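You operate a simulated robot arm through the tools that you are given. There is no shell and no other tool. Be economical: measure what you need, move in short steps, check, and stop when the job is done.

The job below is to be done with a simulated robot arm. You get a single attempt, and the scene is never put back.

## Task
Put the syrup tin marked "M22" from the low shelf of the right steel shelving on the upper shelf of the left steel shelving. Open the back door of the side cabinet, fetch the yellow dish and set it on the lower shelf of the side cabinet, then shut the door. Stack the 2.4 m rolled belt from the low shelf of the right steel shelving on top of the 4.6 m rolled belt. Put the oil tin that expires last from the low shelf of the right steel shelving on the small baking tray. Take the egg carton from the middle shelf of the right steel shelving and put it on the top shelf of the right steel shelving. Take the white roller on the low shelf of the left steel shelving and put it away on the double sink drainer. Put the box that says "gloves" from the middle shelf of the left steel shelving on the upper shelf of the left steel shelving. Put the 70 mm small carton from the top of the long steel table on the shelf under the long steel table and the 50 mm small carton on the rear deck of the back press. Put the purple filling lump from the top of the long steel table in the white tub there and the brown filling lump on the loading shelf of the front loader. Open the starch bin lid. The order is free. Set down upright: syrup tin, oil tin, white roller, small carton.

The check looks at the end state, three seconds after you hand in, the way a careful person would. Anything else that was tipped, shoved, dropped, spilled or broken makes it a failure. Lids that push on must go on centred and level and be pressed home; caps that screw on are set level and turned clockwise until they are tight.

## Robot
A 7-joint arm with a two-finger gripper on a trunk, on a base that drives. Base frame: it is fixed to the floor where the robot stands at the start and does not move with it; the origin is under the middle of the robot, x ahead of it, y to its left, z up. Readings come in m, rad, newtons and seconds.
With the tool pointing down near the work surface it reaches from about 0.12 to 0.54 m from the robot's upright axis, wherever it stands. Its first joint turns from -2.897 to 2.897 rad. Places, roughly: back door of the side cabinet [-3.3, -2.7, 0.7]; cap box, glove box [-0.25, 1, 1]; double sink drainer [-1.2, -4, 0.9]; filling lump [-10.75, -2.5, 0.75]; loading shelf of the front loader [-8.4, 1.2, 0.7]; lower shelf of the side cabinet (19x78 cm) [-3.3, -2.46, 0.4]; oil tin [0.5, 0.25, 0.75]; rear deck of the back press [-7.4, -1.7, 0.8]; rolled belt [0.5, 0.5, 0.5]; shelf under the long steel table [-11.2, -2, 0.2]; small baking tray (22x17x2 cm) [-2.1, -0.1, 0.3]; small carton [-11.5, -2, 1]; starch bin lid [0.5, -1.3, 1.1]; syrup tin [0.75, 0, 0.75]; top shelf of the right steel shelving [0.6, 0.3, 1.7]; upper shelf of the left steel shelving [-0.3, 1, 1.4]; white roller (6x6x8 cm) [0, 0.9, 0.6]; white tub [-10.75, -2.5, 0.75]; yellow dish (8x8x2 cm) [1, 0.1, 1]. Payload 2.94 kg.
The tool frame sits at the grasp point between the pads (the TCP): z along the fingers, y along the line on which they close. The tips reach 0.03 m beyond it. The gripper opens to 0.138 m. The gripper's body begins 0.109 m behind the TCP.
Orientation is told as [roll, pitch, yaw] about the base's x, y, z axes, in that order, counted from this pose: with the fingers straight down and closing along the base's y, the tool's x points along the base's -x, its y along +y and its z along -z.

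## Interface
- The arm moves only by the tool send_rows. Its argument "steps" is a list of rows, each an object of numbers (a shift or turn left out is 0, a gripper value left out holds the last): "x", "y", "z": the shift along the tool's x, y, z in units of 40 mm (1.0 is 40 mm); "ax", "ay", "az": the turn, a rotation vector about the tool's x, y, z in units of 8 degrees (1.0 is 8 degrees); "claw": the opening, from 0 (shut) to 1 (fully open). In form: [{"x": .., "y": .., "z": .., "ax": .., "ay": .., "az": .., "claw": ..}, ...]. A call has 1 to 12 rows; each row shifts and turns the commanded pose from where the row before left it, along the tool's axes as they then stand. A call with a number of a shift or a turn outside -1 to 1 is refused whole. Rows are played at 5 a second. More than 0.05 m and 0.15 rad between two rows, or a gripper value outside its range, and nothing of the call is played. A pose out of reach is approached as far as the arm can. The call stops where the force on the tool passes 40 N (or 10 N more than at its start, if that is more) or the arm is blocked; 0.2 s more then pass. The fingers move at their own pace and stop on an object; they squeeze with about 39 N. The grip force told is the motor's: it shows also when the fingers shut on nothing. Time passes only in rows, and 0.2 s behind the last, so rows that do not move let the fingers close. It gives the time, the measured TCP pose, the force on the tool (base axes), the opening and the grip force at its end, in the units of the frame above (readings bear some noise), with the torque about the TCP (base axes, N m) and any sound that the robot's microphone picked up.
- Cameras (640 x 400 px; columns grow to the right, rows downward): "scene" is now at [-0.0114, 0.1899, 1.4316]; the picture's right is [0.60, -0.80, 0.00], its down [-0.46, -0.35, -0.82] and it looks along [0.65, 0.49, -0.58] (base axes); focal length 214 px, centre (320, 200). "wrist" rides on the gripper at [0.071, 0.019, -0.146] in the tool frame; the picture's right is [-0.26, 0.97, 0.00], its down [-0.85, -0.23, -0.48] and it looks along [-0.46, -0.12, 0.88] (tool axes); focal length 280 px, centre (320, 200).
- snapshot(camera): a new picture of that camera. It takes no simulated time.
- raise_lower(by): slides the trunk up (or, below 0, down) by that many m; the arm and the scene camera ride with it, the base frame stays. It gives what a move gives, with no picture.
- steer(legs): drives the robot by 1 to 6 legs, each [ahead, left, turn to the left] in m, m and rad, along the robot's own axes; the way and the turn of a leg run together, so that a leg with both is an arc; at most 1.5 m and 3.142 rad a leg. The arm and the cameras ride along, it lands a little off, and it stops where it bumps. It gives what a move gives.
- aim_head(pan, tilt): turns the head with the scene camera to pan (to the left, within 1.501 rad either way) and tilt (down, from -0.506 to 1.204), counted from straight ahead of the robot. It gives what a move gives.
- probe_pixels(camera, pixels): for up to 12 pixels [column, row] of the newest picture of that camera ("zoom" is the newest enlarged one), the place [x, y, z] in the base frame of the surface seen there, good to about 0.003 m. It takes no simulated time.
- enlarge(camera, box): a new picture of the part [left, top, right, bottom] of that camera's present view, enlarged. It takes no simulated time.
- close_job(): hands the job in; it is judged then, once.

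Go step by step. Measure first, check grasps and placings, and put right what went wrong. The budget is 385 turns and 360 pictures, counting those below and the enlarged ones. Unless the task says otherwise, let go and move clear before handing in.

The tools are called by a JSON object that holds its "op" and its "data". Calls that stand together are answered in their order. send_rows: Moves the arm, as the interface text tells. Its arguments: {"type":"object","properties":{"steps":{"type":"array","items":{"type":"object","properties":{"x":{"type":"number"},"y":{"type":"number"},"z":{"type":"number"},"ax":{"type":"number"},"ay":{"type":"number"},"az":{"type":"number"},"claw":{"type":"number"}}}}},"required":["steps"]} The other tools are called the same way: raise_lower (by) slides the trunk up or down; steer (legs) drives the base; aim_head (pan, tilt) turns the head that bears the scene camera; snapshot (camera) takes a picture; probe_pixels (camera, pixels) gives the place of the surface under pixels of a picture; enlarge (camera, box) takes an enlarged picture of a part of a camera's view; close_job () hands the job in.

At the start:

```text
clock: 0.0
position: [0.2901, 0.2008, 1.1509]
orientation: [0.0, 0.001, 0.002]
contact_force: [-0.2, 0.5, -0.2]
moment: [0.01, 0.01, -0.03]
grip_width: 0.138
gripper_force: 0.0
trunk travel left (down, up): [-0.275, 0.179]
robot x, y, heading: [0.0006, -0.0016, 0.001]
head pan, tilt: [0.649, 0.618]
```

scene: 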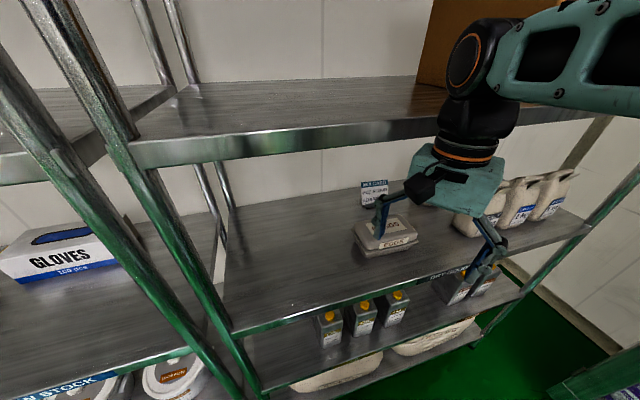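
wrist: 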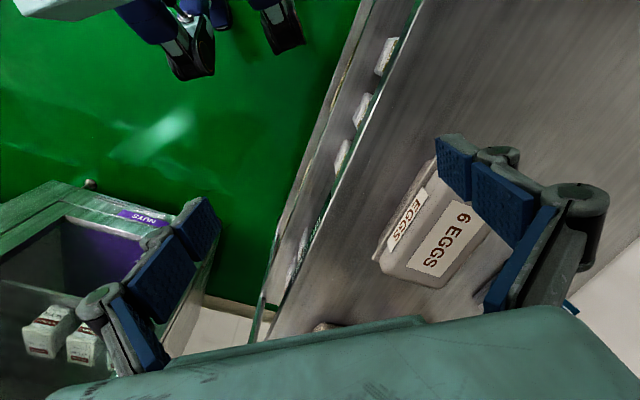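

The first pictures show the egg carton on the middle shelf of the right shelving (385,235) and the GLOVES box on the left one. I'll survey around with the head.

{"op": "aim_head", "data": {"pan": 0.0, "tilt": 0.6}}

{"op": "snapshot", "data": {"camera": "scene"}}

{"op": "aim_head", "data": {"pan": 1.3, "tilt": 0.5}}

{"op": "snapshot", "data": {"camera": "scene"}}

{"op": "aim_head", "data": {"pan": -1.0, "tilt": 0.5}}

{"op": "snapshot", "data": {"camera": "scene"}}

```text
clock: 1.0
position: [0.2912, 0.2017, 1.15]
orientation: [0.001, -0.001, 0.0]
contact_force: [-0.4, -1.0, -0.4]
moment: [0.01, 0.01, 0.01]
grip_width: 0.1382
gripper_force: 0.0
trunk travel left (down, up): [-0.275, 0.179]
robot x, y, heading: [0.0014, 0.0009, 0.005]
head pan, tilt: [0.0, 0.6]
```

```text
357 pictures are left
```

scene: 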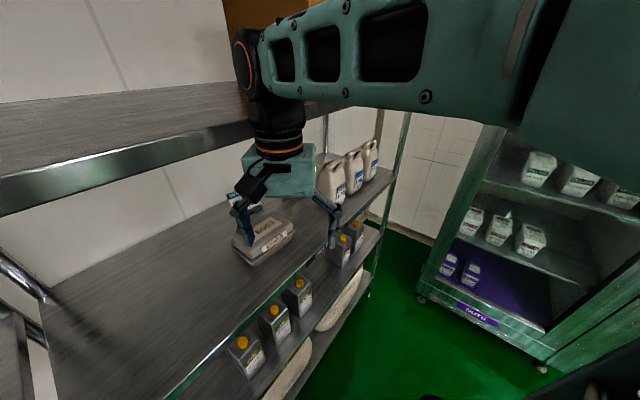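

```text
clock: 2.5
position: [0.2909, 0.2002, 1.1494]
orientation: [0.001, 0.0, 0.0]
contact_force: [-0.1, -0.4, -0.1]
moment: [-0.03, 0.02, 0.01]
grip_width: 0.1379
gripper_force: 0.0
trunk travel left (down, up): [-0.275, 0.179]
robot x, y, heading: [0.0004, -0.0025, 0.002]
head pan, tilt: [1.3, 0.499]
```

```text
356 pictures are left
```

scene: 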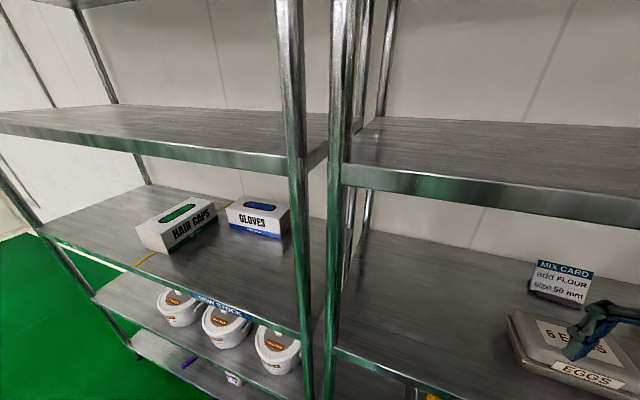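

```text
clock: 4.6
position: [0.2909, 0.2011, 1.1497]
orientation: [0.0, 0.001, -0.001]
contact_force: [-0.3, -0.5, 0.2]
moment: [-0.01, 0.01, -0.04]
grip_width: 0.1378
gripper_force: 0.2
trunk travel left (down, up): [-0.275, 0.179]
robot x, y, heading: [-0.0003, 0.0017, 0.001]
head pan, tilt: [-1.0, 0.499]
```

```text
355 pictures are left
```

scene: 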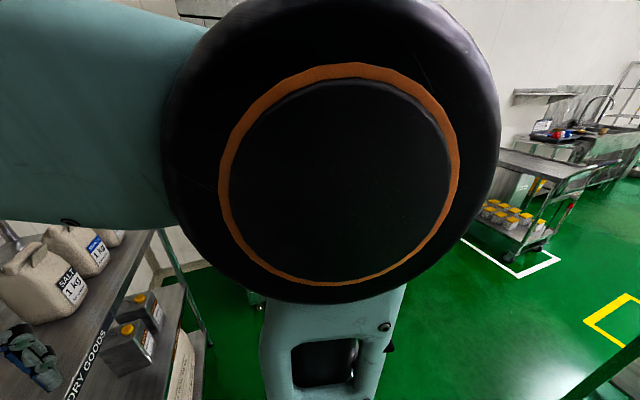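

I'll measure the shelving geometry from the ahead view.

{"op": "aim_head", "data": {"pan": 0.3, "tilt": 0.8}}

{"op": "snapshot", "data": {"camera": "scene"}}

```text
clock: 6.1
position: [0.2911, 0.2007, 1.15]
orientation: [0.0, -0.001, 0.001]
contact_force: [-0.6, -0.9, 0.2]
moment: [0.04, -0.02, -0.01]
grip_width: 0.1381
gripper_force: 0.1
trunk travel left (down, up): [-0.275, 0.179]
robot x, y, heading: [0.0001, 0.0003, -0.0]
head pan, tilt: [0.3, 0.799]
```

```text
354 pictures are left
```

scene: 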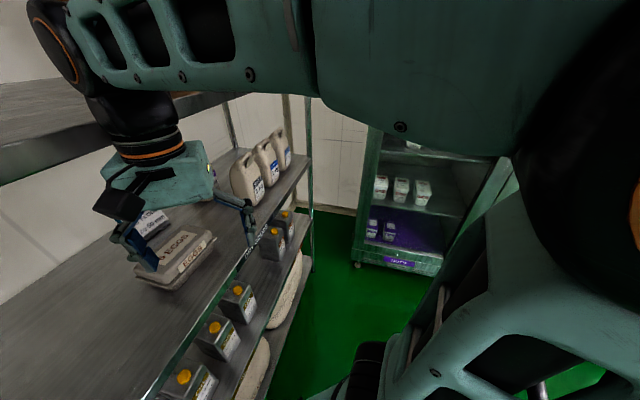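

{"op": "probe_pixels", "data": {"camera": "scene", "pixels": [[175, 375], [240, 262], [300, 170], [305, 260], [184, 375], [213, 326], [239, 288], [276, 230], [230, 370], [290, 300], [180, 245], [90, 110]]}}

{"op": "enlarge", "data": {"camera": "scene", "box": [100, 100, 340, 400]}}

```text
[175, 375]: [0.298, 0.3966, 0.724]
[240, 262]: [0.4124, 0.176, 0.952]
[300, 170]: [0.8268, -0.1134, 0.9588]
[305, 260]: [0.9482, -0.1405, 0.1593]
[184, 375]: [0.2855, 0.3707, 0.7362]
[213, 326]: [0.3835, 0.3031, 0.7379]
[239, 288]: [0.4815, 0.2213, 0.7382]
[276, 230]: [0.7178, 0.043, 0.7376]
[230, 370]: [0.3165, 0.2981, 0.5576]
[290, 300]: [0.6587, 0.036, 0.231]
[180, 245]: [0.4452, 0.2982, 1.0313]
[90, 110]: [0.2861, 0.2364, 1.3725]
```

```text
1.33 times, centred on (220, 250) of scene
```

zoom: 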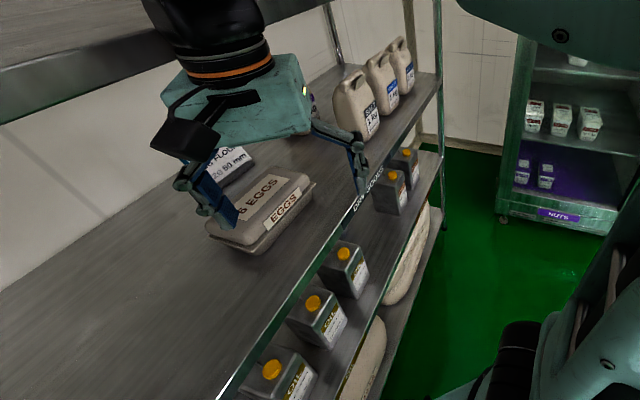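

The shelf front edge runs along about (0.82,-0.57) with z 0.952; I'll back off along its normal, then turn to face it.

{"op": "steer", "data": {"legs": [[-0.23, -0.33, 0], [0, 0, 0.96]]}}

{"op": "aim_head", "data": {"pan": 0, "tilt": 0.5}}

{"op": "snapshot", "data": {"camera": "scene"}}

{"op": "aim_head", "data": {"pan": -0.6, "tilt": 0.5}}

{"op": "snapshot", "data": {"camera": "scene"}}

{"op": "aim_head", "data": {"pan": 0.7, "tilt": 0.5}}

{"op": "snapshot", "data": {"camera": "scene"}}

```text
clock: 12.1
position: [-0.2286, 0.0184, 1.1498]
orientation: [-0.001, -0.001, 0.954]
contact_force: [0.6, 0.3, 0.0]
moment: [-0.01, 0.0, -0.02]
grip_width: 0.1379
gripper_force: 0.1
trunk travel left (down, up): [-0.275, 0.179]
robot x, y, heading: [-0.2308, -0.3358, 0.953]
head pan, tilt: [0.3, 0.799]
```

```text
clock: 12.9
position: [-0.2284, 0.0177, 1.1499]
orientation: [-0.002, 0.002, 0.954]
contact_force: [0.1, 0.3, 0.6]
moment: [0.0, -0.01, -0.01]
grip_width: 0.138
gripper_force: 0.1
trunk travel left (down, up): [-0.275, 0.179]
robot x, y, heading: [-0.2301, -0.3356, 0.958]
head pan, tilt: [0.0, 0.499]
```

```text
352 pictures are left
```

scene: 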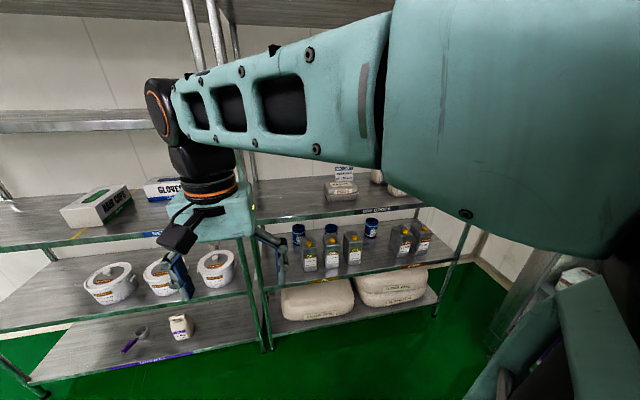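

```text
clock: 13.9
position: [-0.2294, 0.0169, 1.1499]
orientation: [0.0, 0.0, 0.956]
contact_force: [0.0, 0.0, 0.1]
moment: [-0.02, 0.02, -0.02]
grip_width: 0.138
gripper_force: 0.1
trunk travel left (down, up): [-0.275, 0.179]
robot x, y, heading: [-0.2327, -0.3373, 0.954]
head pan, tilt: [-0.6, 0.499]
```

```text
351 pictures are left
```

scene: 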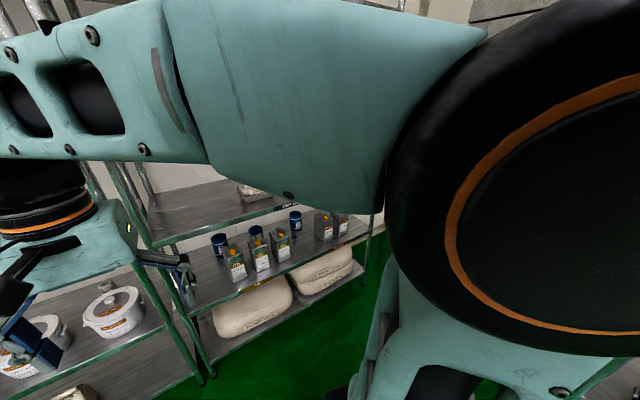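

```text
clock: 15.3
position: [-0.2279, 0.0167, 1.1487]
orientation: [0.0, 0.001, 0.953]
contact_force: [-0.5, -1.0, 0.8]
moment: [0.0, -0.01, -0.03]
grip_width: 0.138
gripper_force: 0.0
trunk travel left (down, up): [-0.275, 0.179]
robot x, y, heading: [-0.2312, -0.336, 0.953]
head pan, tilt: [0.7, 0.499]
```

```text
350 pictures are left
```

scene: 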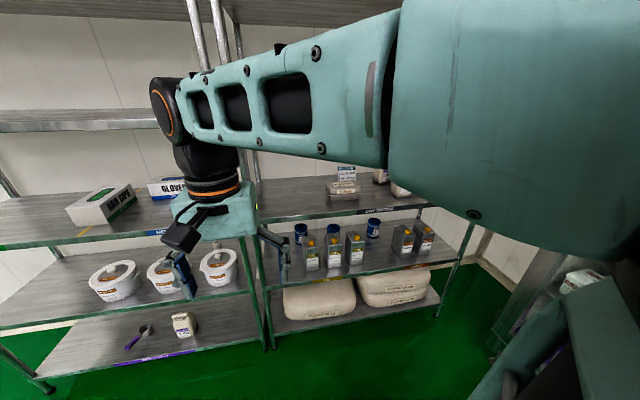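

The shots at pan 0 and 0.7 look nearly alike, which is odd; I'll re-take one to verify.

{"op": "snapshot", "data": {"camera": "scene"}}

{"op": "snapshot", "data": {"camera": "wrist"}}

```text
349 pictures are left
```

scene: 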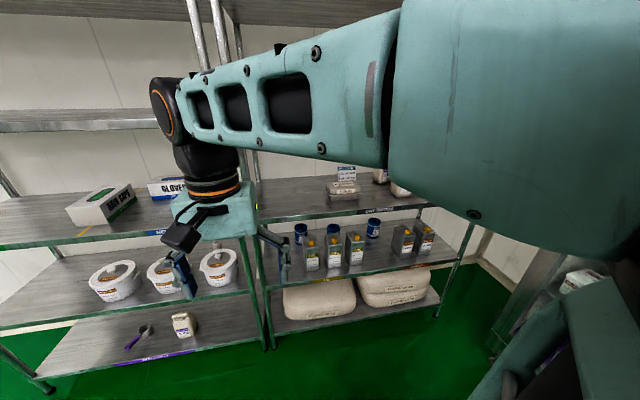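

```text
348 pictures are left
```

wrist: 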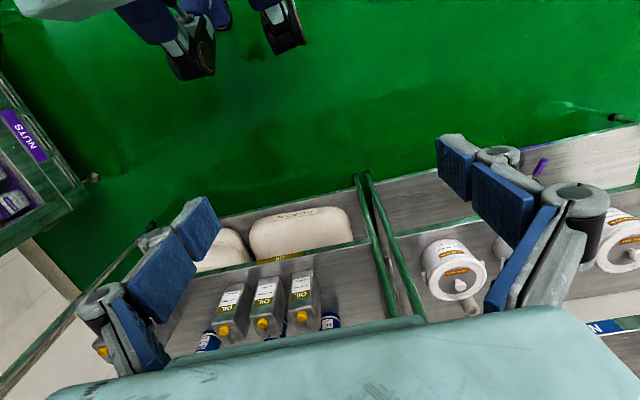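

Views are usable. I'll enlarge the tins and probe the shelf layout.

{"op": "enlarge", "data": {"camera": "scene", "box": [270, 150, 470, 330]}}

{"op": "probe_pixels", "data": {"camera": "scene", "pixels": [[311, 241], [332, 241], [353, 236], [405, 228], [427, 227], [300, 228], [333, 227], [373, 220], [290, 280], [400, 263], [320, 208], [445, 250]]}}

{"op": "aim_head", "data": {"pan": 0.0, "tilt": 0.5}}

{"op": "snapshot", "data": {"camera": "scene"}}

```text
2.22 times, centred on (370, 240) of scene
```

zoom: 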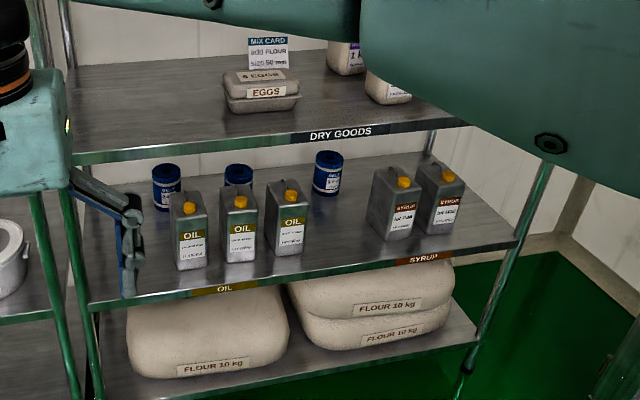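

```text
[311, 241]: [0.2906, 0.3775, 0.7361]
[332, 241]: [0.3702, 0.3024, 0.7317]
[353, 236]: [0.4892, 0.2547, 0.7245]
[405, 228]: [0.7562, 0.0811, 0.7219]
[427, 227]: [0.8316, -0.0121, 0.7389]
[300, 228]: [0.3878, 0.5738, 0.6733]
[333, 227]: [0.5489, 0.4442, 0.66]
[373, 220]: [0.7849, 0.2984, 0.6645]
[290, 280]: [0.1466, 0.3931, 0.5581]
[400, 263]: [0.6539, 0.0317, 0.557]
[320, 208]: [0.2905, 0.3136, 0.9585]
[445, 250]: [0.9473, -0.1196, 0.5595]
```

```text
clock: 16.4
position: [-0.228, 0.0165, 1.1502]
orientation: [-0.001, 0.001, 0.954]
contact_force: [-0.6, -1.2, -0.6]
moment: [-0.01, 0.02, 0.0]
grip_width: 0.138
gripper_force: 0.0
trunk travel left (down, up): [-0.275, 0.179]
robot x, y, heading: [-0.2323, -0.3343, 0.95]
head pan, tilt: [0.0, 0.499]
```

```text
346 pictures are left
```

scene: 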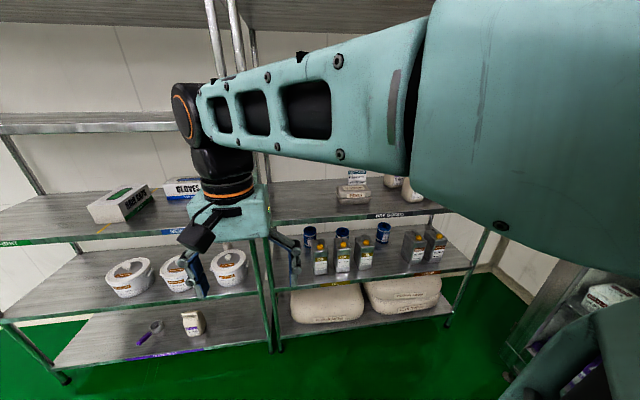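

Low shelf is z≈0.558 with 3 oil tins, 2 syrup tins and three blue rolls behind. I'll read the labels.

{"op": "enlarge", "data": {"camera": "scene", "box": [300, 220, 380, 280]}}

{"op": "enlarge", "data": {"camera": "scene", "box": [370, 215, 450, 275]}}

```text
6.67 times, centred on (340, 250) of scene
```

zoom: 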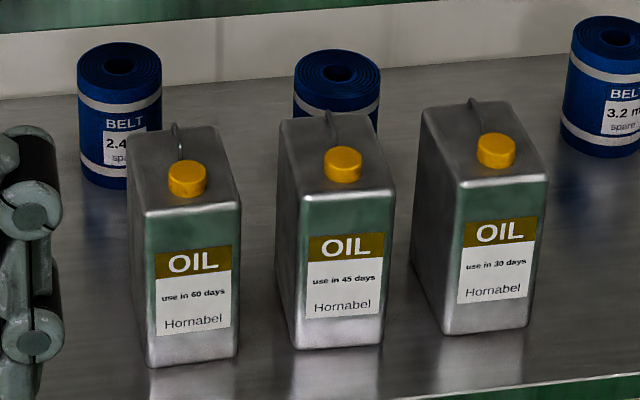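

```text
6.67 times, centred on (410, 245) of scene
```

zoom: 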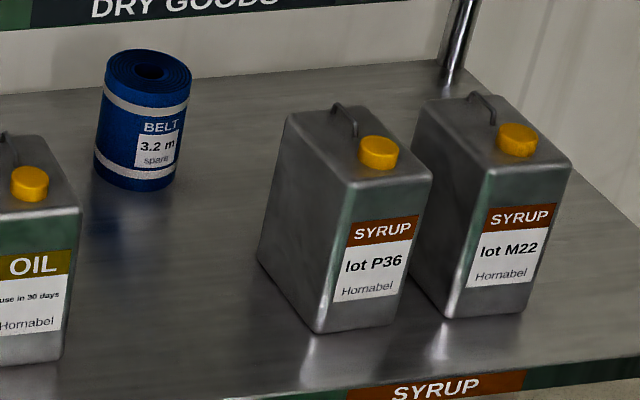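

Targets: left oil tin (60 days), right syrup tin (M22), left belt (2.4 m), likely middle belt 4.6 m. I'll probe them precisely.

{"op": "probe_pixels", "data": {"camera": "zoom", "pixels": [[433, 99], [492, 170], [570, 165], [495, 97], [535, 280], [518, 140], [445, 300], [355, 182], [430, 178], [340, 105], [290, 110], [487, 97]]}}

{"op": "enlarge", "data": {"camera": "scene", "box": [295, 215, 375, 275]}}

{"op": "probe_pixels", "data": {"camera": "zoom", "pixels": [[185, 230], [275, 230], [175, 165], [270, 165], [175, 390], [230, 200], [130, 90], [120, 98], [160, 98], [200, 90], [375, 85], [345, 92]]}}

```text
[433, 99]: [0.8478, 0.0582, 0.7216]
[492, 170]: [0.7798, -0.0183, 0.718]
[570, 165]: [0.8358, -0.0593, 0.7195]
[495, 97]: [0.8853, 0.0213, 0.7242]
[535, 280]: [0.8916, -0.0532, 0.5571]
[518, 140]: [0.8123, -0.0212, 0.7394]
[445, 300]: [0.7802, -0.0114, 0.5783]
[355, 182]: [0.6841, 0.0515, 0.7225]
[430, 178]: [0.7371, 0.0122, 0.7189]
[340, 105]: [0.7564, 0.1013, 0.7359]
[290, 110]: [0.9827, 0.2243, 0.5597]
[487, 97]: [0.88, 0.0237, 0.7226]
```

```text
6.67 times, centred on (335, 245) of scene
```

zoom: 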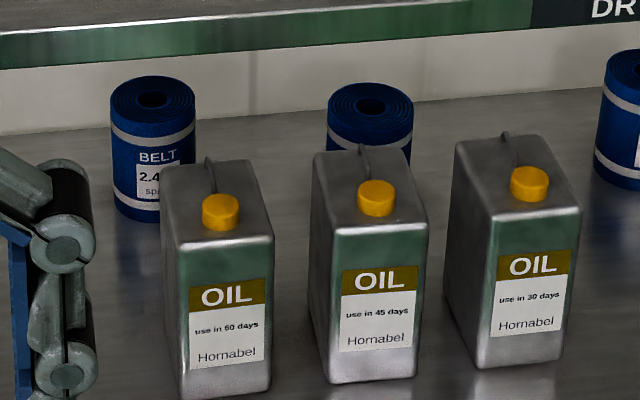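

```text
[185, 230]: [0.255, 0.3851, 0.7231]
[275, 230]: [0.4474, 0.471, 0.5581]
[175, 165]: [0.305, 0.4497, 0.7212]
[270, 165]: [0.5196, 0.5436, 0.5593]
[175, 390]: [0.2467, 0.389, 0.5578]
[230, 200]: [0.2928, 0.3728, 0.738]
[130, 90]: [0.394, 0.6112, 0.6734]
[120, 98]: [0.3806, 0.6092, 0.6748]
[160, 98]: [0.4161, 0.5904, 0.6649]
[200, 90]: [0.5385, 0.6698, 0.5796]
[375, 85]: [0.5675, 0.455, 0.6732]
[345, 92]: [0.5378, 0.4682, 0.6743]
```

Geometry in shelf coordinates is clear. I'll look up at the upper shelves.

{"op": "aim_head", "data": {"pan": 0.5, "tilt": 0.0}}

{"op": "snapshot", "data": {"camera": "scene"}}

```text
clock: 17.4
position: [-0.229, 0.0176, 1.1504]
orientation: [0.001, 0.001, 0.954]
contact_force: [0.1, 0.1, 0.0]
moment: [0.01, 0.0, -0.02]
grip_width: 0.1377
gripper_force: 0.0
trunk travel left (down, up): [-0.275, 0.179]
robot x, y, heading: [-0.2326, -0.3379, 0.952]
head pan, tilt: [0.499, 0.0]
```

```text
342 pictures are left
```

scene: 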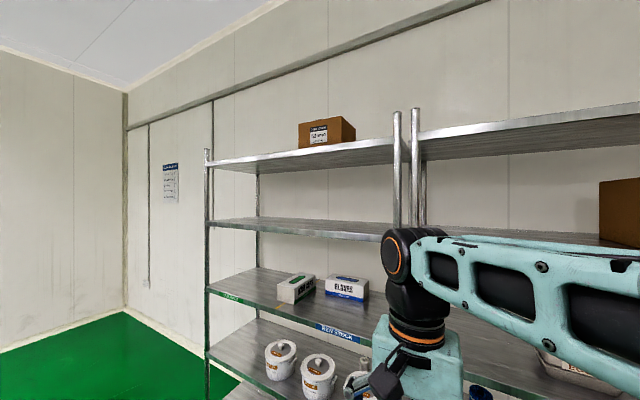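

{"op": "probe_pixels", "data": {"camera": "scene", "pixels": [[330, 161], [330, 232], [320, 325], [600, 115], [600, 240], [395, 150], [415, 150], [210, 180], [340, 152], [620, 235], [330, 226], [350, 298]]}}

{"op": "aim_head", "data": {"pan": -0.3, "tilt": -0.1}}

{"op": "snapshot", "data": {"camera": "scene"}}

```text
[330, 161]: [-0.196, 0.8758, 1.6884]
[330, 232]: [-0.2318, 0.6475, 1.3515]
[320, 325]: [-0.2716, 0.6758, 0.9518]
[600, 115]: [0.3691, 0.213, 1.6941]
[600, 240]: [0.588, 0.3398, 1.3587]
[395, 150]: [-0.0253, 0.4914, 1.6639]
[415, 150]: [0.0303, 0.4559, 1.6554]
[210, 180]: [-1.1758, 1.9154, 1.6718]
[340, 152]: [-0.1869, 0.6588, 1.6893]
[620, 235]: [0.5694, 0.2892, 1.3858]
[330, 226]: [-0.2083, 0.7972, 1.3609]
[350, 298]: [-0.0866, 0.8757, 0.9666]
```

```text
clock: 18.5
position: [-0.2288, 0.017, 1.1493]
orientation: [0.0, 0.001, 0.955]
contact_force: [-0.1, -0.7, 1.1]
moment: [0.03, 0.0, 0.01]
grip_width: 0.138
gripper_force: 0.1
trunk travel left (down, up): [-0.275, 0.179]
robot x, y, heading: [-0.2325, -0.3321, 0.959]
head pan, tilt: [-0.3, -0.099]
```

```text
341 pictures are left
```

scene: 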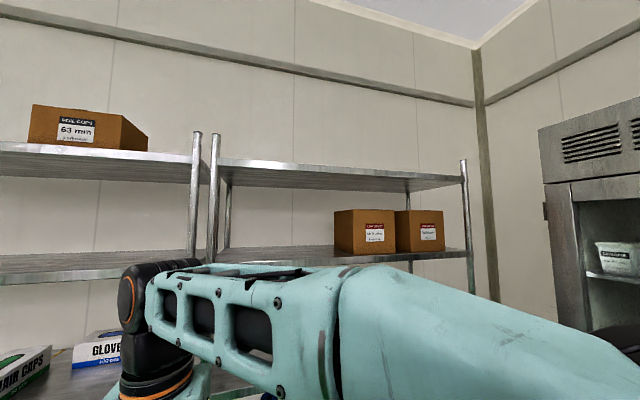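

Shelves at z≈0.56/0.955/1.36/1.69; all in one line. I'll turn the tool horizontal (pointing at the shelf) and lower the trunk.

{"op": "send_rows", "data": {"steps": [{"ay": -0.9375}, {"ay": -0.9375}, {"ay": -0.9375}, {"ay": -0.9375}, {"ay": -0.9375}, {"ay": -0.9375}, {"ay": -0.9375}, {"ay": -0.9375}, {"ay": -0.9375}, {"ay": -0.9375}, {"ay": -0.9375}, {"ay": -0.9375}]}}

{"op": "aim_head", "data": {"pan": 0.3, "tilt": 0.5}}

{"op": "snapshot", "data": {"camera": "scene"}}

{"op": "snapshot", "data": {"camera": "wrist"}}

```text
clock: 20.5
position: [-0.1599, 0.01, 1.1625]
orientation: [0.351, -1.063, 0.479]
contact_force: [0.3, -0.1, -0.3]
moment: [0.0, 0.04, -0.01]
grip_width: 0.1382
gripper_force: 0.1
out of reach, approached as far as the arm can: row 10
trunk travel left (down, up): [-0.275, 0.179]
robot x, y, heading: [-0.2346, -0.3364, 0.958]
head pan, tilt: [-0.3, -0.099]
stopped in row 10: the arm was blocked; the commanded pose is now the measured one
```

```text
clock: 21.5
position: [-0.1601, 0.0081, 1.1637]
orientation: [0.351, -1.064, 0.476]
contact_force: [0.0, -0.4, -0.3]
moment: [-0.03, -0.02, 0.01]
grip_width: 0.1379
gripper_force: 0.0
trunk travel left (down, up): [-0.275, 0.179]
robot x, y, heading: [-0.2308, -0.3383, 0.952]
head pan, tilt: [0.3, 0.499]
```

```text
340 pictures are left
```

scene: 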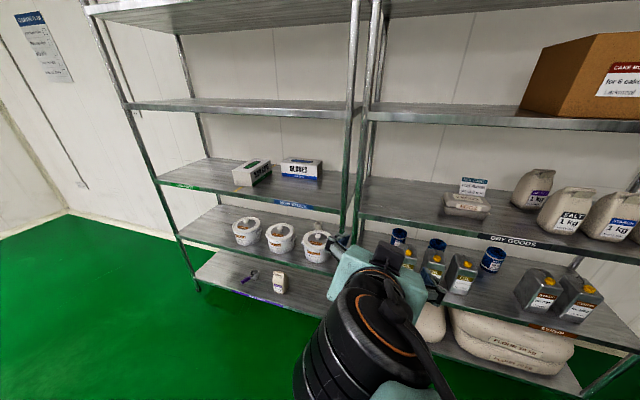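

```text
339 pictures are left
```

wrist: 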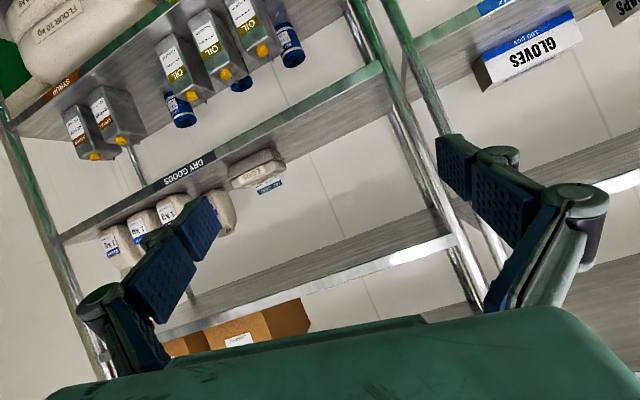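

The turn was limited near the body, so I'll extend forward 0.2 m, then finish turning to 10° below horizontal.

{"op": "send_rows", "data": {"steps": [{"x": -0.433, "y": 0.16, "z": 0.887}, {"x": -0.433, "y": 0.16, "z": 0.887}, {"x": -0.433, "y": 0.16, "z": 0.887}, {"x": -0.433, "y": 0.16, "z": 0.887}, {"x": -0.433, "y": 0.16, "z": 0.887}, {"ax": -0.24, "ay": -0.7, "az": -0.506}, {"ax": -0.24, "ay": -0.7, "az": -0.506}, {"ax": -0.24, "ay": -0.7, "az": -0.506}]}}

{"op": "snapshot", "data": {"camera": "scene"}}

```text
clock: 22.2
position: [-0.202, 0.0824, 1.1359]
orientation: [0.288, -1.035, 0.788]
contact_force: [0.6, -0.8, 0.1]
moment: [-0.01, 0.02, 0.03]
grip_width: 0.138
gripper_force: 0.0
trunk travel left (down, up): [-0.275, 0.179]
robot x, y, heading: [-0.2339, -0.3342, 0.956]
head pan, tilt: [0.3, 0.499]
stopped in row 3: the arm was blocked; the commanded pose is now the measured one
```

```text
338 pictures are left
```

scene: 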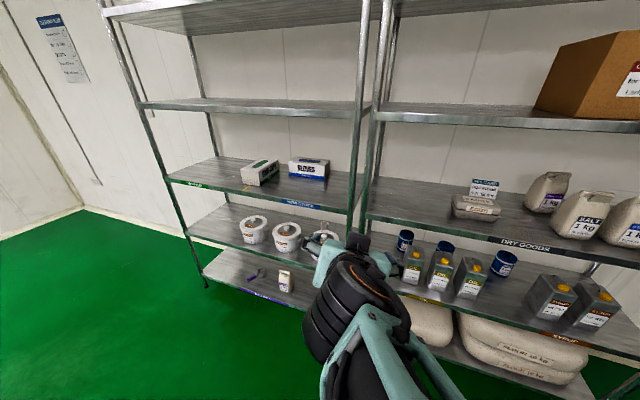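

Still blocked partway; I'll step forward more gently.

{"op": "send_rows", "data": {"steps": [{"x": -0.25, "y": -0.042, "z": 0.43}, {"x": -0.25, "y": -0.042, "z": 0.43}, {"x": -0.25, "y": -0.042, "z": 0.43}, {"x": -0.25, "y": -0.042, "z": 0.43}, {"x": -0.25, "y": -0.042, "z": 0.43}, {"x": -0.25, "y": -0.042, "z": 0.43}]}}

```text
clock: 22.9
position: [-0.2568, 0.0988, 1.1239]
orientation: [0.254, -1.031, 1.007]
contact_force: [-0.2, 0.9, -0.1]
moment: [0.03, 0.02, 0.02]
grip_width: 0.1381
gripper_force: 0.0
trunk travel left (down, up): [-0.275, 0.179]
robot x, y, heading: [-0.2312, -0.3362, 0.956]
head pan, tilt: [0.3, 0.499]
stopped in row 3: the arm was blocked; the commanded pose is now the measured one
```

The arm seems against a joint limit; I'll tilt back toward down first.

{"op": "send_rows", "data": {"steps": [{"ay": 0.9}, {"ay": 0.9}, {"ay": 0.9}, {"ay": 0.9}, {"ay": 0.9}]}}

{"op": "snapshot", "data": {"camera": "scene"}}

```text
clock: 24.1
position: [-0.2532, 0.099, 1.1216]
orientation: [0.137, -0.403, 1.164]
contact_force: [0.2, -0.1, 0.3]
moment: [0.01, -0.01, -0.03]
grip_width: 0.1378
gripper_force: 0.0
trunk travel left (down, up): [-0.275, 0.179]
robot x, y, heading: [-0.2359, -0.3362, 0.955]
head pan, tilt: [0.3, 0.499]
```

```text
337 pictures are left
```

scene: 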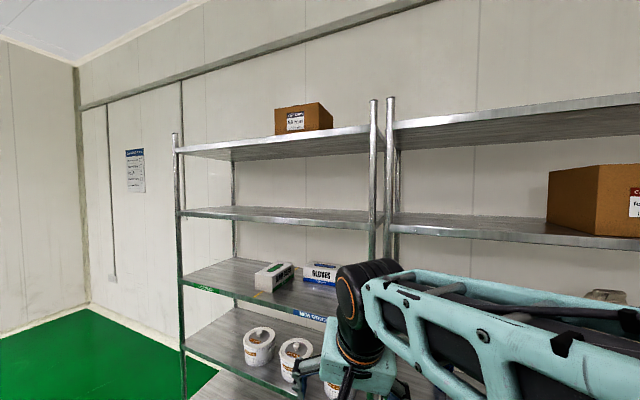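

{"op": "aim_head", "data": {"pan": 0.0, "tilt": 0.6}}

{"op": "snapshot", "data": {"camera": "scene"}}

{"op": "probe_pixels", "data": {"camera": "scene", "pixels": [[320, 200], [160, 200], [480, 200], [320, 80], [320, 320]]}}

```text
clock: 24.9
position: [-0.2524, 0.0989, 1.1208]
orientation: [0.137, -0.406, 1.16]
contact_force: [0.0, -0.2, -0.2]
moment: [0.0, -0.01, -0.01]
grip_width: 0.138
gripper_force: 0.1
trunk travel left (down, up): [-0.275, 0.179]
robot x, y, heading: [-0.2347, -0.3383, 0.957]
head pan, tilt: [0.0, 0.6]
```

```text
336 pictures are left
```

scene: 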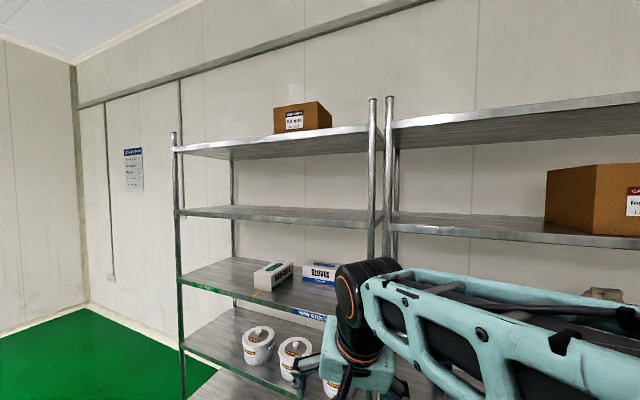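

```text
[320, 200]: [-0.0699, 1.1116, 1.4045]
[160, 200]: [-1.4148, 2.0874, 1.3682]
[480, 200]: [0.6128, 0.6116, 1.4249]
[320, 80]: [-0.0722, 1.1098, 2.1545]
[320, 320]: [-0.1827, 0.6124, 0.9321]
```

{"op": "aim_head", "data": {"pan": -0.8, "tilt": 0.3}}

{"op": "snapshot", "data": {"camera": "scene"}}

{"op": "probe_pixels", "data": {"camera": "scene", "pixels": [[320, 200], [160, 200], [480, 200], [320, 80], [320, 320]]}}

```text
clock: 26.0
position: [-0.2525, 0.0998, 1.121]
orientation: [0.14, -0.409, 1.16]
contact_force: [0.6, -0.5, -0.1]
moment: [-0.01, -0.01, -0.01]
grip_width: 0.138
gripper_force: 0.0
trunk travel left (down, up): [-0.275, 0.179]
robot x, y, heading: [-0.2311, -0.3349, 0.951]
head pan, tilt: [-0.799, 0.3]
```

```text
335 pictures are left
```

scene: 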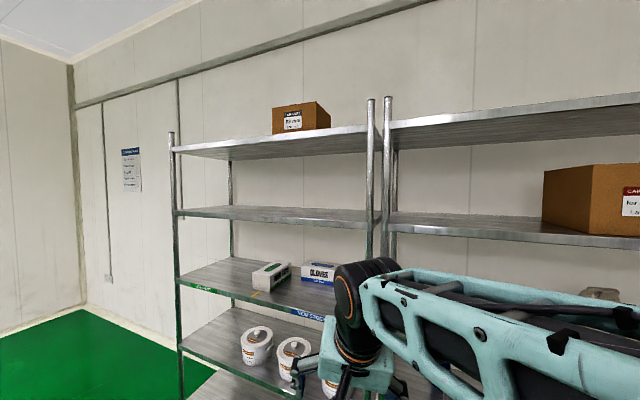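

```text
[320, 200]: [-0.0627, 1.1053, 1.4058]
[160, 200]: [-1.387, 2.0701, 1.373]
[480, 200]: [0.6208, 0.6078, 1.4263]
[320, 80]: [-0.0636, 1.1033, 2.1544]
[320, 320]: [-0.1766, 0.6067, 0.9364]
```

The head seems stuck (view unchanged despite new angles), perhaps the arm leans on it. I'll level the tool and swing the arm right, then retest.

{"op": "send_rows", "data": {"steps": [{"ay": 0.97, "ax": -0.3}, {"ay": 0.97, "ax": -0.3}, {"ay": 0.97, "ax": -0.3}, {"y": -0.9}, {"y": -0.9}, {"y": -0.9}, {"y": -0.9}, {"y": -0.9}]}}

{"op": "snapshot", "data": {"camera": "scene"}}

```text
clock: 27.8
position: [-0.0905, 0.0456, 1.0763]
orientation: [0.248, -0.01, 1.246]
contact_force: [-1.0, 0.1, -0.2]
moment: [-0.01, 0.0, 0.02]
grip_width: 0.1381
gripper_force: 0.1
trunk travel left (down, up): [-0.275, 0.179]
robot x, y, heading: [-0.2317, -0.3364, 0.95]
head pan, tilt: [-0.799, 0.3]
```

```text
334 pictures are left
```

scene: 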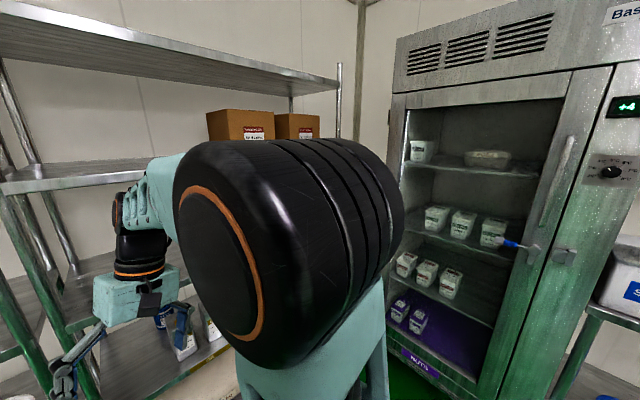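

With the arm moved away the head works again, so the elbow was fouling the head. I'll keep the tool to the right side, straighten it and retest.

{"op": "send_rows", "data": {"steps": [{"ax": 0.592, "az": 0.7}, {"ax": 0.592, "az": 0.7}, {"ax": 0.592, "az": 0.7}, {"y": -0.9}, {"y": -0.9}, {"y": -0.9}, {"y": -0.9}, {"y": -0.9}, {"x": -0.9}, {"x": -0.9}]}}

{"op": "aim_head", "data": {"pan": 0.2, "tilt": 0.5}}

{"op": "snapshot", "data": {"camera": "scene"}}

```text
clock: 30.0
position: [0.0975, 0.0003, 1.0765]
orientation: [-0.004, 0.026, 0.955]
contact_force: [-1.1, 0.6, -0.3]
moment: [0.01, 0.03, -0.03]
grip_width: 0.1379
gripper_force: 0.1
trunk travel left (down, up): [-0.275, 0.179]
robot x, y, heading: [-0.2316, -0.3329, 0.957]
head pan, tilt: [-0.799, 0.3]
```

```text
clock: 31.3
position: [0.0966, -0.0007, 1.0772]
orientation: [-0.003, 0.025, 0.957]
contact_force: [-0.3, 0.6, 0.3]
moment: [-0.01, 0.04, -0.01]
grip_width: 0.1378
gripper_force: 0.0
trunk travel left (down, up): [-0.275, 0.179]
robot x, y, heading: [-0.2316, -0.3366, 0.952]
head pan, tilt: [0.201, 0.499]
```

```text
333 pictures are left
```

scene: 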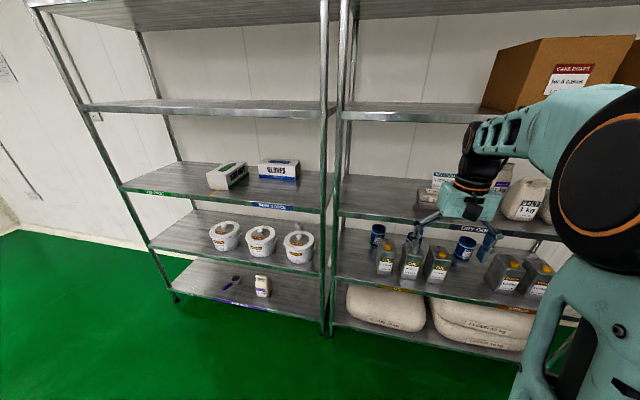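

Head view is good now. I'll pitch the tool forward again with TCP ahead-right.

{"op": "send_rows", "data": {"steps": [{"ay": -1}, {"ay": -1}, {"ay": -1}, {"ay": -1}, {"ay": -1}, {"ay": -1}, {"ay": -1}, {"ay": -1}, {"ay": -1}, {"ay": -1}]}}

{"op": "snapshot", "data": {"camera": "scene"}}

```text
clock: 32.6
position: [0.0988, -0.0009, 1.0071]
orientation: [-0.004, -0.569, 0.956]
contact_force: [0.2, 0.6, -0.2]
moment: [-0.04, 0.05, -0.03]
grip_width: 0.138
gripper_force: 0.0
trunk travel left (down, up): [-0.275, 0.179]
robot x, y, heading: [-0.2305, -0.3339, 0.953]
head pan, tilt: [0.201, 0.499]
stopped in row 6: the arm was blocked; the commanded pose is now the measured one
```

```text
332 pictures are left
```

scene: 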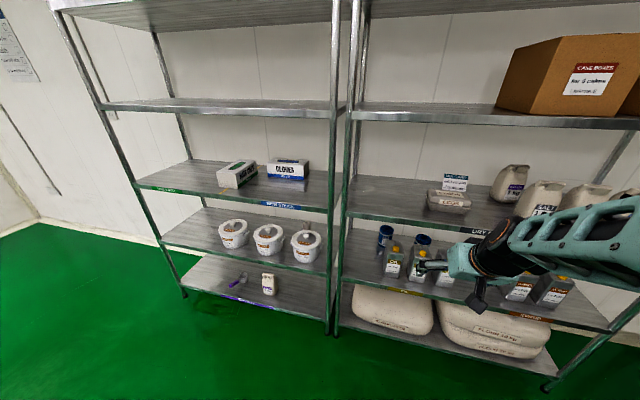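

Blocked again, probably from folding too close; I'll extend forward 0.2 m before pitching more.

{"op": "send_rows", "data": {"steps": [{"x": -0.842, "z": 0.539}, {"x": -0.842, "z": 0.539}, {"x": -0.842, "z": 0.539}, {"x": -0.842, "z": 0.539}, {"x": -0.842, "z": 0.539}, {"ay": -1}, {"ay": -1}, {"ay": -1}, {"ay": -1}, {"ay": -1}]}}

{"op": "snapshot", "data": {"camera": "scene"}}

```text
clock: 34.8
position: [0.2136, 0.1632, 1.0086]
orientation: [0.0, -1.275, 0.959]
contact_force: [-0.1, 0.3, 0.5]
moment: [-0.05, 0.01, -0.02]
grip_width: 0.1377
gripper_force: 0.0
trunk travel left (down, up): [-0.275, 0.179]
robot x, y, heading: [-0.2337, -0.3334, 0.952]
head pan, tilt: [0.201, 0.499]
```

```text
331 pictures are left
```

scene: 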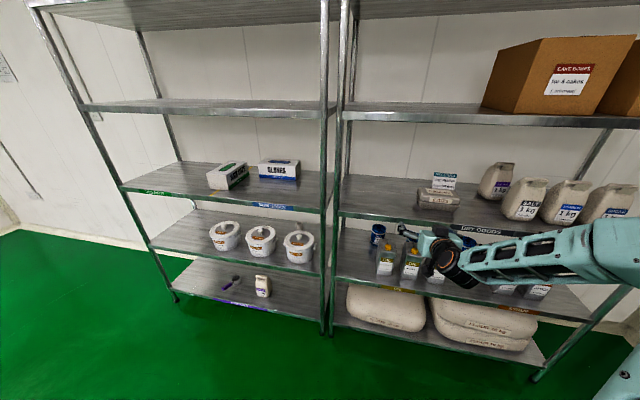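

The tool is now forward-pitched ~73°. I'll lower the trunk and check for free floor to the right.

{"op": "raise_lower", "data": {"by": -0.27}}

{"op": "aim_head", "data": {"pan": -0.9, "tilt": 0.6}}

{"op": "snapshot", "data": {"camera": "scene"}}

{"op": "probe_pixels", "data": {"camera": "scene", "pixels": [[400, 330], [480, 380], [250, 220], [300, 250], [100, 200], [560, 200]]}}

```text
clock: 37.6
position: [0.2131, 0.1631, 0.7392]
orientation: [-0.003, -1.27, 0.959]
contact_force: [-0.3, -0.7, 0.0]
moment: [-0.01, -0.05, 0.01]
grip_width: 0.1381
gripper_force: 0.0
trunk travel left (down, up): [-0.005, 0.449]
robot x, y, heading: [-0.2304, -0.3372, 0.956]
head pan, tilt: [0.201, 0.499]
```

```text
clock: 38.9
position: [0.2134, 0.1632, 0.7395]
orientation: [-0.005, -1.271, 0.959]
contact_force: [-0.1, -0.2, 0.3]
moment: [0.02, -0.02, 0.01]
grip_width: 0.1383
gripper_force: 0.2
trunk travel left (down, up): [-0.005, 0.449]
robot x, y, heading: [-0.2331, -0.3378, 0.95]
head pan, tilt: [-0.901, 0.6]
```

```text
330 pictures are left
```

scene: 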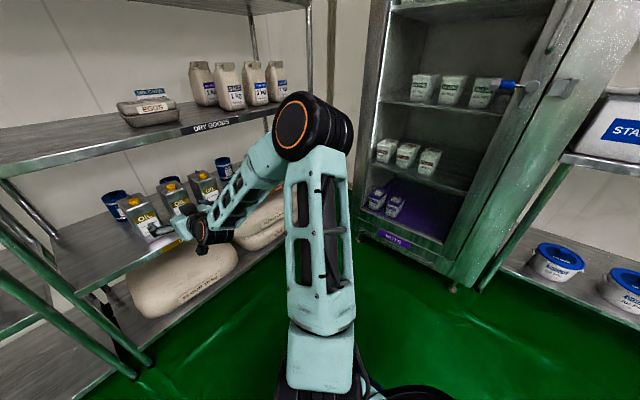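

```text
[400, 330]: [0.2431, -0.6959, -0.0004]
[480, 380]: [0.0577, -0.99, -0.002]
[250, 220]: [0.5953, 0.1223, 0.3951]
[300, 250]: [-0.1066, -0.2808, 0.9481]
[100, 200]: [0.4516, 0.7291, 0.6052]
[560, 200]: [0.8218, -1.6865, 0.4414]
```

{"op": "probe_pixels", "data": {"camera": "scene", "pixels": [[455, 290], [370, 238], [365, 255], [300, 380]]}}

{"op": "enlarge", "data": {"camera": "scene", "box": [90, 140, 250, 260]}}

```text
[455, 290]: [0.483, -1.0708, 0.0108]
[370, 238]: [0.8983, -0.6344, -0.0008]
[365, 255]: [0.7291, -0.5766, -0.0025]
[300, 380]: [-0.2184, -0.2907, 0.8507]
```

```text
3.33 times, centred on (170, 200) of scene
```

zoom: 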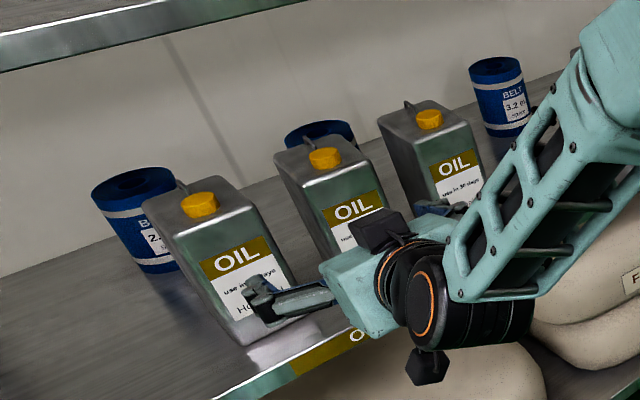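

{"op": "probe_pixels", "data": {"camera": "zoom", "pixels": [[150, 207], [215, 180], [248, 210], [198, 235], [200, 200], [165, 172], [100, 190], [130, 178], [168, 180], [320, 122], [345, 128], [300, 130]]}}

```text
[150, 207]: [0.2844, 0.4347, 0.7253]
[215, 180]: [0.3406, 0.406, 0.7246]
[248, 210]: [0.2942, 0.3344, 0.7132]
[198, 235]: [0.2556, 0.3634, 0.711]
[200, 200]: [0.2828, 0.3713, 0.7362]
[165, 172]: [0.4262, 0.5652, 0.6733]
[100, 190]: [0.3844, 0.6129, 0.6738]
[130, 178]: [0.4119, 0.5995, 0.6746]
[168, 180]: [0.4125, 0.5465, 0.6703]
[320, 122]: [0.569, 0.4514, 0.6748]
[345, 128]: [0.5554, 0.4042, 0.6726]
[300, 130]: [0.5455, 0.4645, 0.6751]
```

Oil60 centre is about u=0.013,v=0.49; M22 tin centre u=0.68,v=0.489. I'll drive right 0.6 m for the M22 tin.

{"op": "steer", "data": {"legs": [[0, -0.601, 0]]}}

{"op": "send_rows", "data": {"steps": [{"ay": -0.85, "claw": 0.85}]}}

{"op": "aim_head", "data": {"pan": 0.1, "tilt": 0.7}}

{"op": "snapshot", "data": {"camera": "scene"}}

```text
clock: 44.6
position: [0.7046, -0.1851, 0.7384]
orientation: [-0.002, -1.271, 0.958]
contact_force: [-1.0, -0.3, -0.6]
moment: [0.02, 0.04, 0.03]
grip_width: 0.1381
gripper_force: 0.0
trunk travel left (down, up): [-0.005, 0.449]
robot x, y, heading: [0.2547, -0.6828, 0.953]
head pan, tilt: [-0.901, 0.6]
```

```text
clock: 45.0
position: [0.7039, -0.1853, 0.7385]
orientation: [-0.008, -1.391, 0.965]
contact_force: [-0.2, -1.8, 0.1]
moment: [-0.01, 0.01, 0.0]
grip_width: 0.1174
gripper_force: 0.1
trunk travel left (down, up): [-0.005, 0.449]
robot x, y, heading: [0.2549, -0.6837, 0.953]
head pan, tilt: [-0.901, 0.6]
```

```text
clock: 46.3
position: [0.7032, -0.1864, 0.7396]
orientation: [-0.006, -1.39, 0.962]
contact_force: [0.0, -0.1, 0.4]
moment: [0.01, 0.0, 0.0]
grip_width: 0.1172
gripper_force: 0.0
trunk travel left (down, up): [-0.005, 0.449]
robot x, y, heading: [0.2571, -0.6865, 0.954]
head pan, tilt: [0.099, 0.7]
```

```text
328 pictures are left
```

scene: 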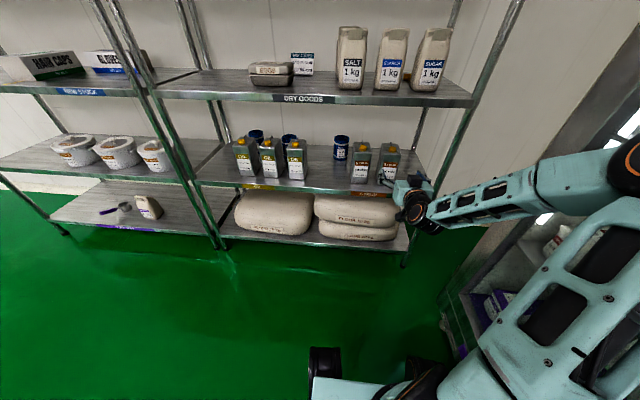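

TCP is at u=0.680, v=0.257. I'll lower to z≈0.655 and approach partway.

{"op": "send_rows", "data": {"steps": [{"x": 0.7, "z": 0.128}, {"x": 0.7, "z": 0.128}, {"x": 0.7, "z": 0.128}, {"x": -0.175, "z": 0.955}, {"x": -0.175, "z": 0.955}, {"x": -0.175, "z": 0.955}]}}

{"op": "enlarge", "data": {"camera": "scene", "box": [330, 120, 450, 220]}}

{"op": "snapshot", "data": {"camera": "wrist"}}

```text
clock: 47.7
position: [0.771, -0.0888, 0.6503]
orientation: [-0.007, -1.389, 0.963]
contact_force: [-0.2, 0.0, -0.1]
moment: [-0.02, 0.01, 0.04]
grip_width: 0.117
gripper_force: 0.2
trunk travel left (down, up): [-0.005, 0.449]
robot x, y, heading: [0.2581, -0.6849, 0.954]
head pan, tilt: [0.099, 0.7]
```

```text
4.00 times, centred on (390, 170) of scene
```

zoom: 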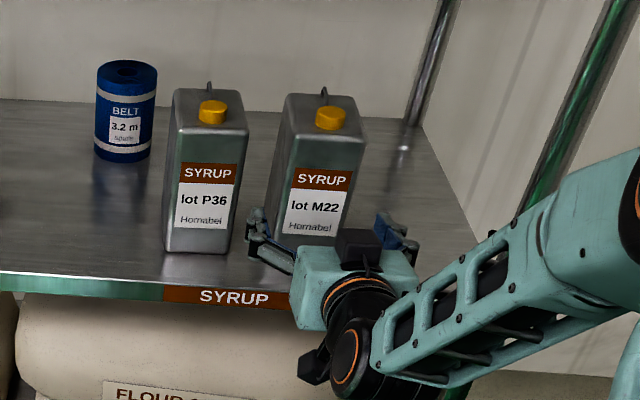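

```text
326 pictures are left
```

wrist: 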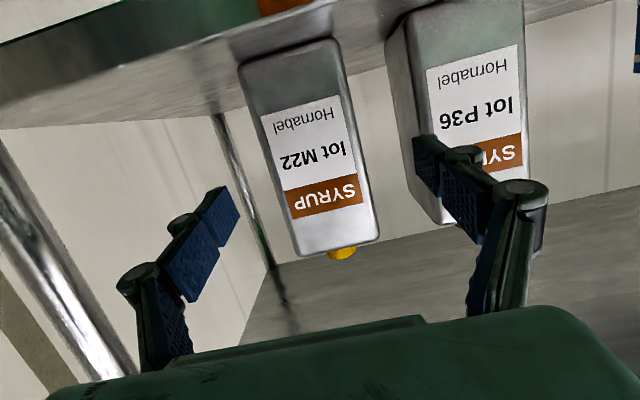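

Fingers straddle the M22 tin (zoom 275–365 between 265 and 400). I'll advance and grip.

{"op": "send_rows", "data": {"steps": [{"x": -0.172, "z": 0.943}, {"x": -0.172, "z": 0.943}, {"x": -0.172, "z": 0.9}, {"claw": 0}, {"claw": 0}, {"claw": 0}, {"claw": 0}]}}

{"op": "enlarge", "data": {"camera": "scene", "box": [330, 120, 450, 220]}}

```text
clock: 49.3
position: [0.8364, 0.0041, 0.6536]
orientation: [-0.007, -1.392, 0.959]
contact_force: [4.1, -2.8, 0.7]
moment: [-0.18, -0.12, 0.07]
grip_width: 0.0773
gripper_force: 38.6
trunk travel left (down, up): [-0.005, 0.449]
robot x, y, heading: [0.258, -0.6842, 0.953]
head pan, tilt: [0.099, 0.7]
```

```text
4.00 times, centred on (390, 170) of scene
```

zoom: 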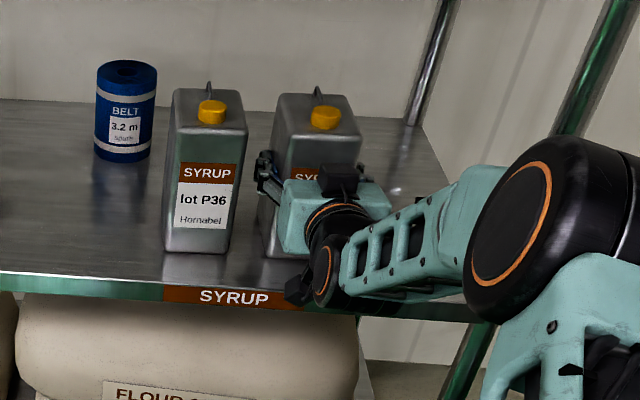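

Gripped at 0.077 m. I'll lift with the trunk, then back out with the base.

{"op": "raise_lower", "data": {"by": 0.04}}

{"op": "steer", "data": {"legs": [[-0.3, 0, 0]]}}

{"op": "snapshot", "data": {"camera": "scene"}}

```text
clock: 50.1
position: [0.8365, 0.0052, 0.6897]
orientation: [-0.002, -1.384, 0.956]
contact_force: [-0.3, -0.2, -12.5]
moment: [0.01, -0.01, -0.05]
grip_width: 0.0775
gripper_force: 38.4
trunk travel left (down, up): [-0.045, 0.409]
robot x, y, heading: [0.262, -0.6847, 0.956]
head pan, tilt: [0.099, 0.7]
```

```text
clock: 52.2
position: [0.6665, -0.2375, 0.691]
orientation: [-0.004, -1.387, 0.954]
contact_force: [0.6, 0.1, -12.5]
moment: [0.05, 0.0, -0.01]
grip_width: 0.0775
gripper_force: 39.1
trunk travel left (down, up): [-0.045, 0.409]
robot x, y, heading: [0.0855, -0.9264, 0.949]
head pan, tilt: [0.099, 0.7]
```

```text
324 pictures are left
```

scene: 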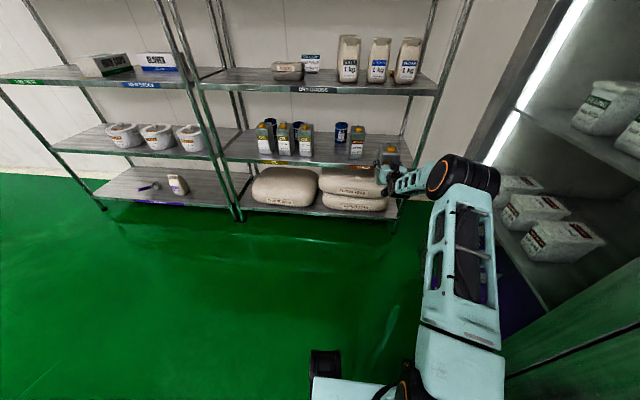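

Tin is clear of the shelf. I'll raise the arm 0.36 m while drawing it back 0.15 m, and raise the trunk.

{"op": "send_rows", "data": {"steps": [{"x": -0.82, "z": -0.53}, {"x": -0.82, "z": -0.53}, {"x": -0.82, "z": -0.53}, {"x": -0.82, "z": -0.53}, {"x": -0.82, "z": -0.53}, {"x": -0.82, "z": -0.53}, {"x": -0.82, "z": -0.53}, {"x": -0.82, "z": -0.53}, {"x": -0.82, "z": -0.53}, {"x": -0.82, "z": -0.53}]}}

{"op": "raise_lower", "data": {"by": 0.4}}

{"op": "snapshot", "data": {"camera": "scene"}}

```text
clock: 54.4
position: [0.5817, -0.3597, 1.0539]
orientation: [-0.005, -1.386, 0.955]
contact_force: [0.1, 0.1, -13.8]
moment: [0.04, -0.03, -0.03]
grip_width: 0.0775
gripper_force: 38.9
trunk travel left (down, up): [-0.045, 0.409]
robot x, y, heading: [0.0806, -0.9253, 0.949]
head pan, tilt: [0.099, 0.7]
```

```text
clock: 58.2
position: [0.5822, -0.3591, 1.4524]
orientation: [-0.003, -1.386, 0.953]
contact_force: [-0.4, 0.3, -12.4]
moment: [0.0, 0.02, 0.01]
grip_width: 0.0774
gripper_force: 38.9
trunk travel left (down, up): [-0.445, 0.009]
robot x, y, heading: [0.0841, -0.9253, 0.948]
head pan, tilt: [0.099, 0.7]
```

```text
323 pictures are left
```

scene: 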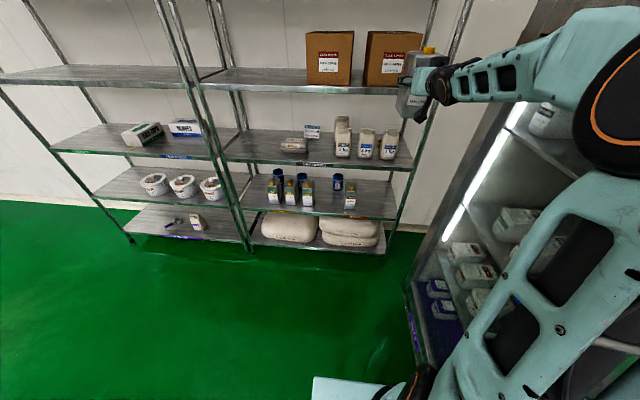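

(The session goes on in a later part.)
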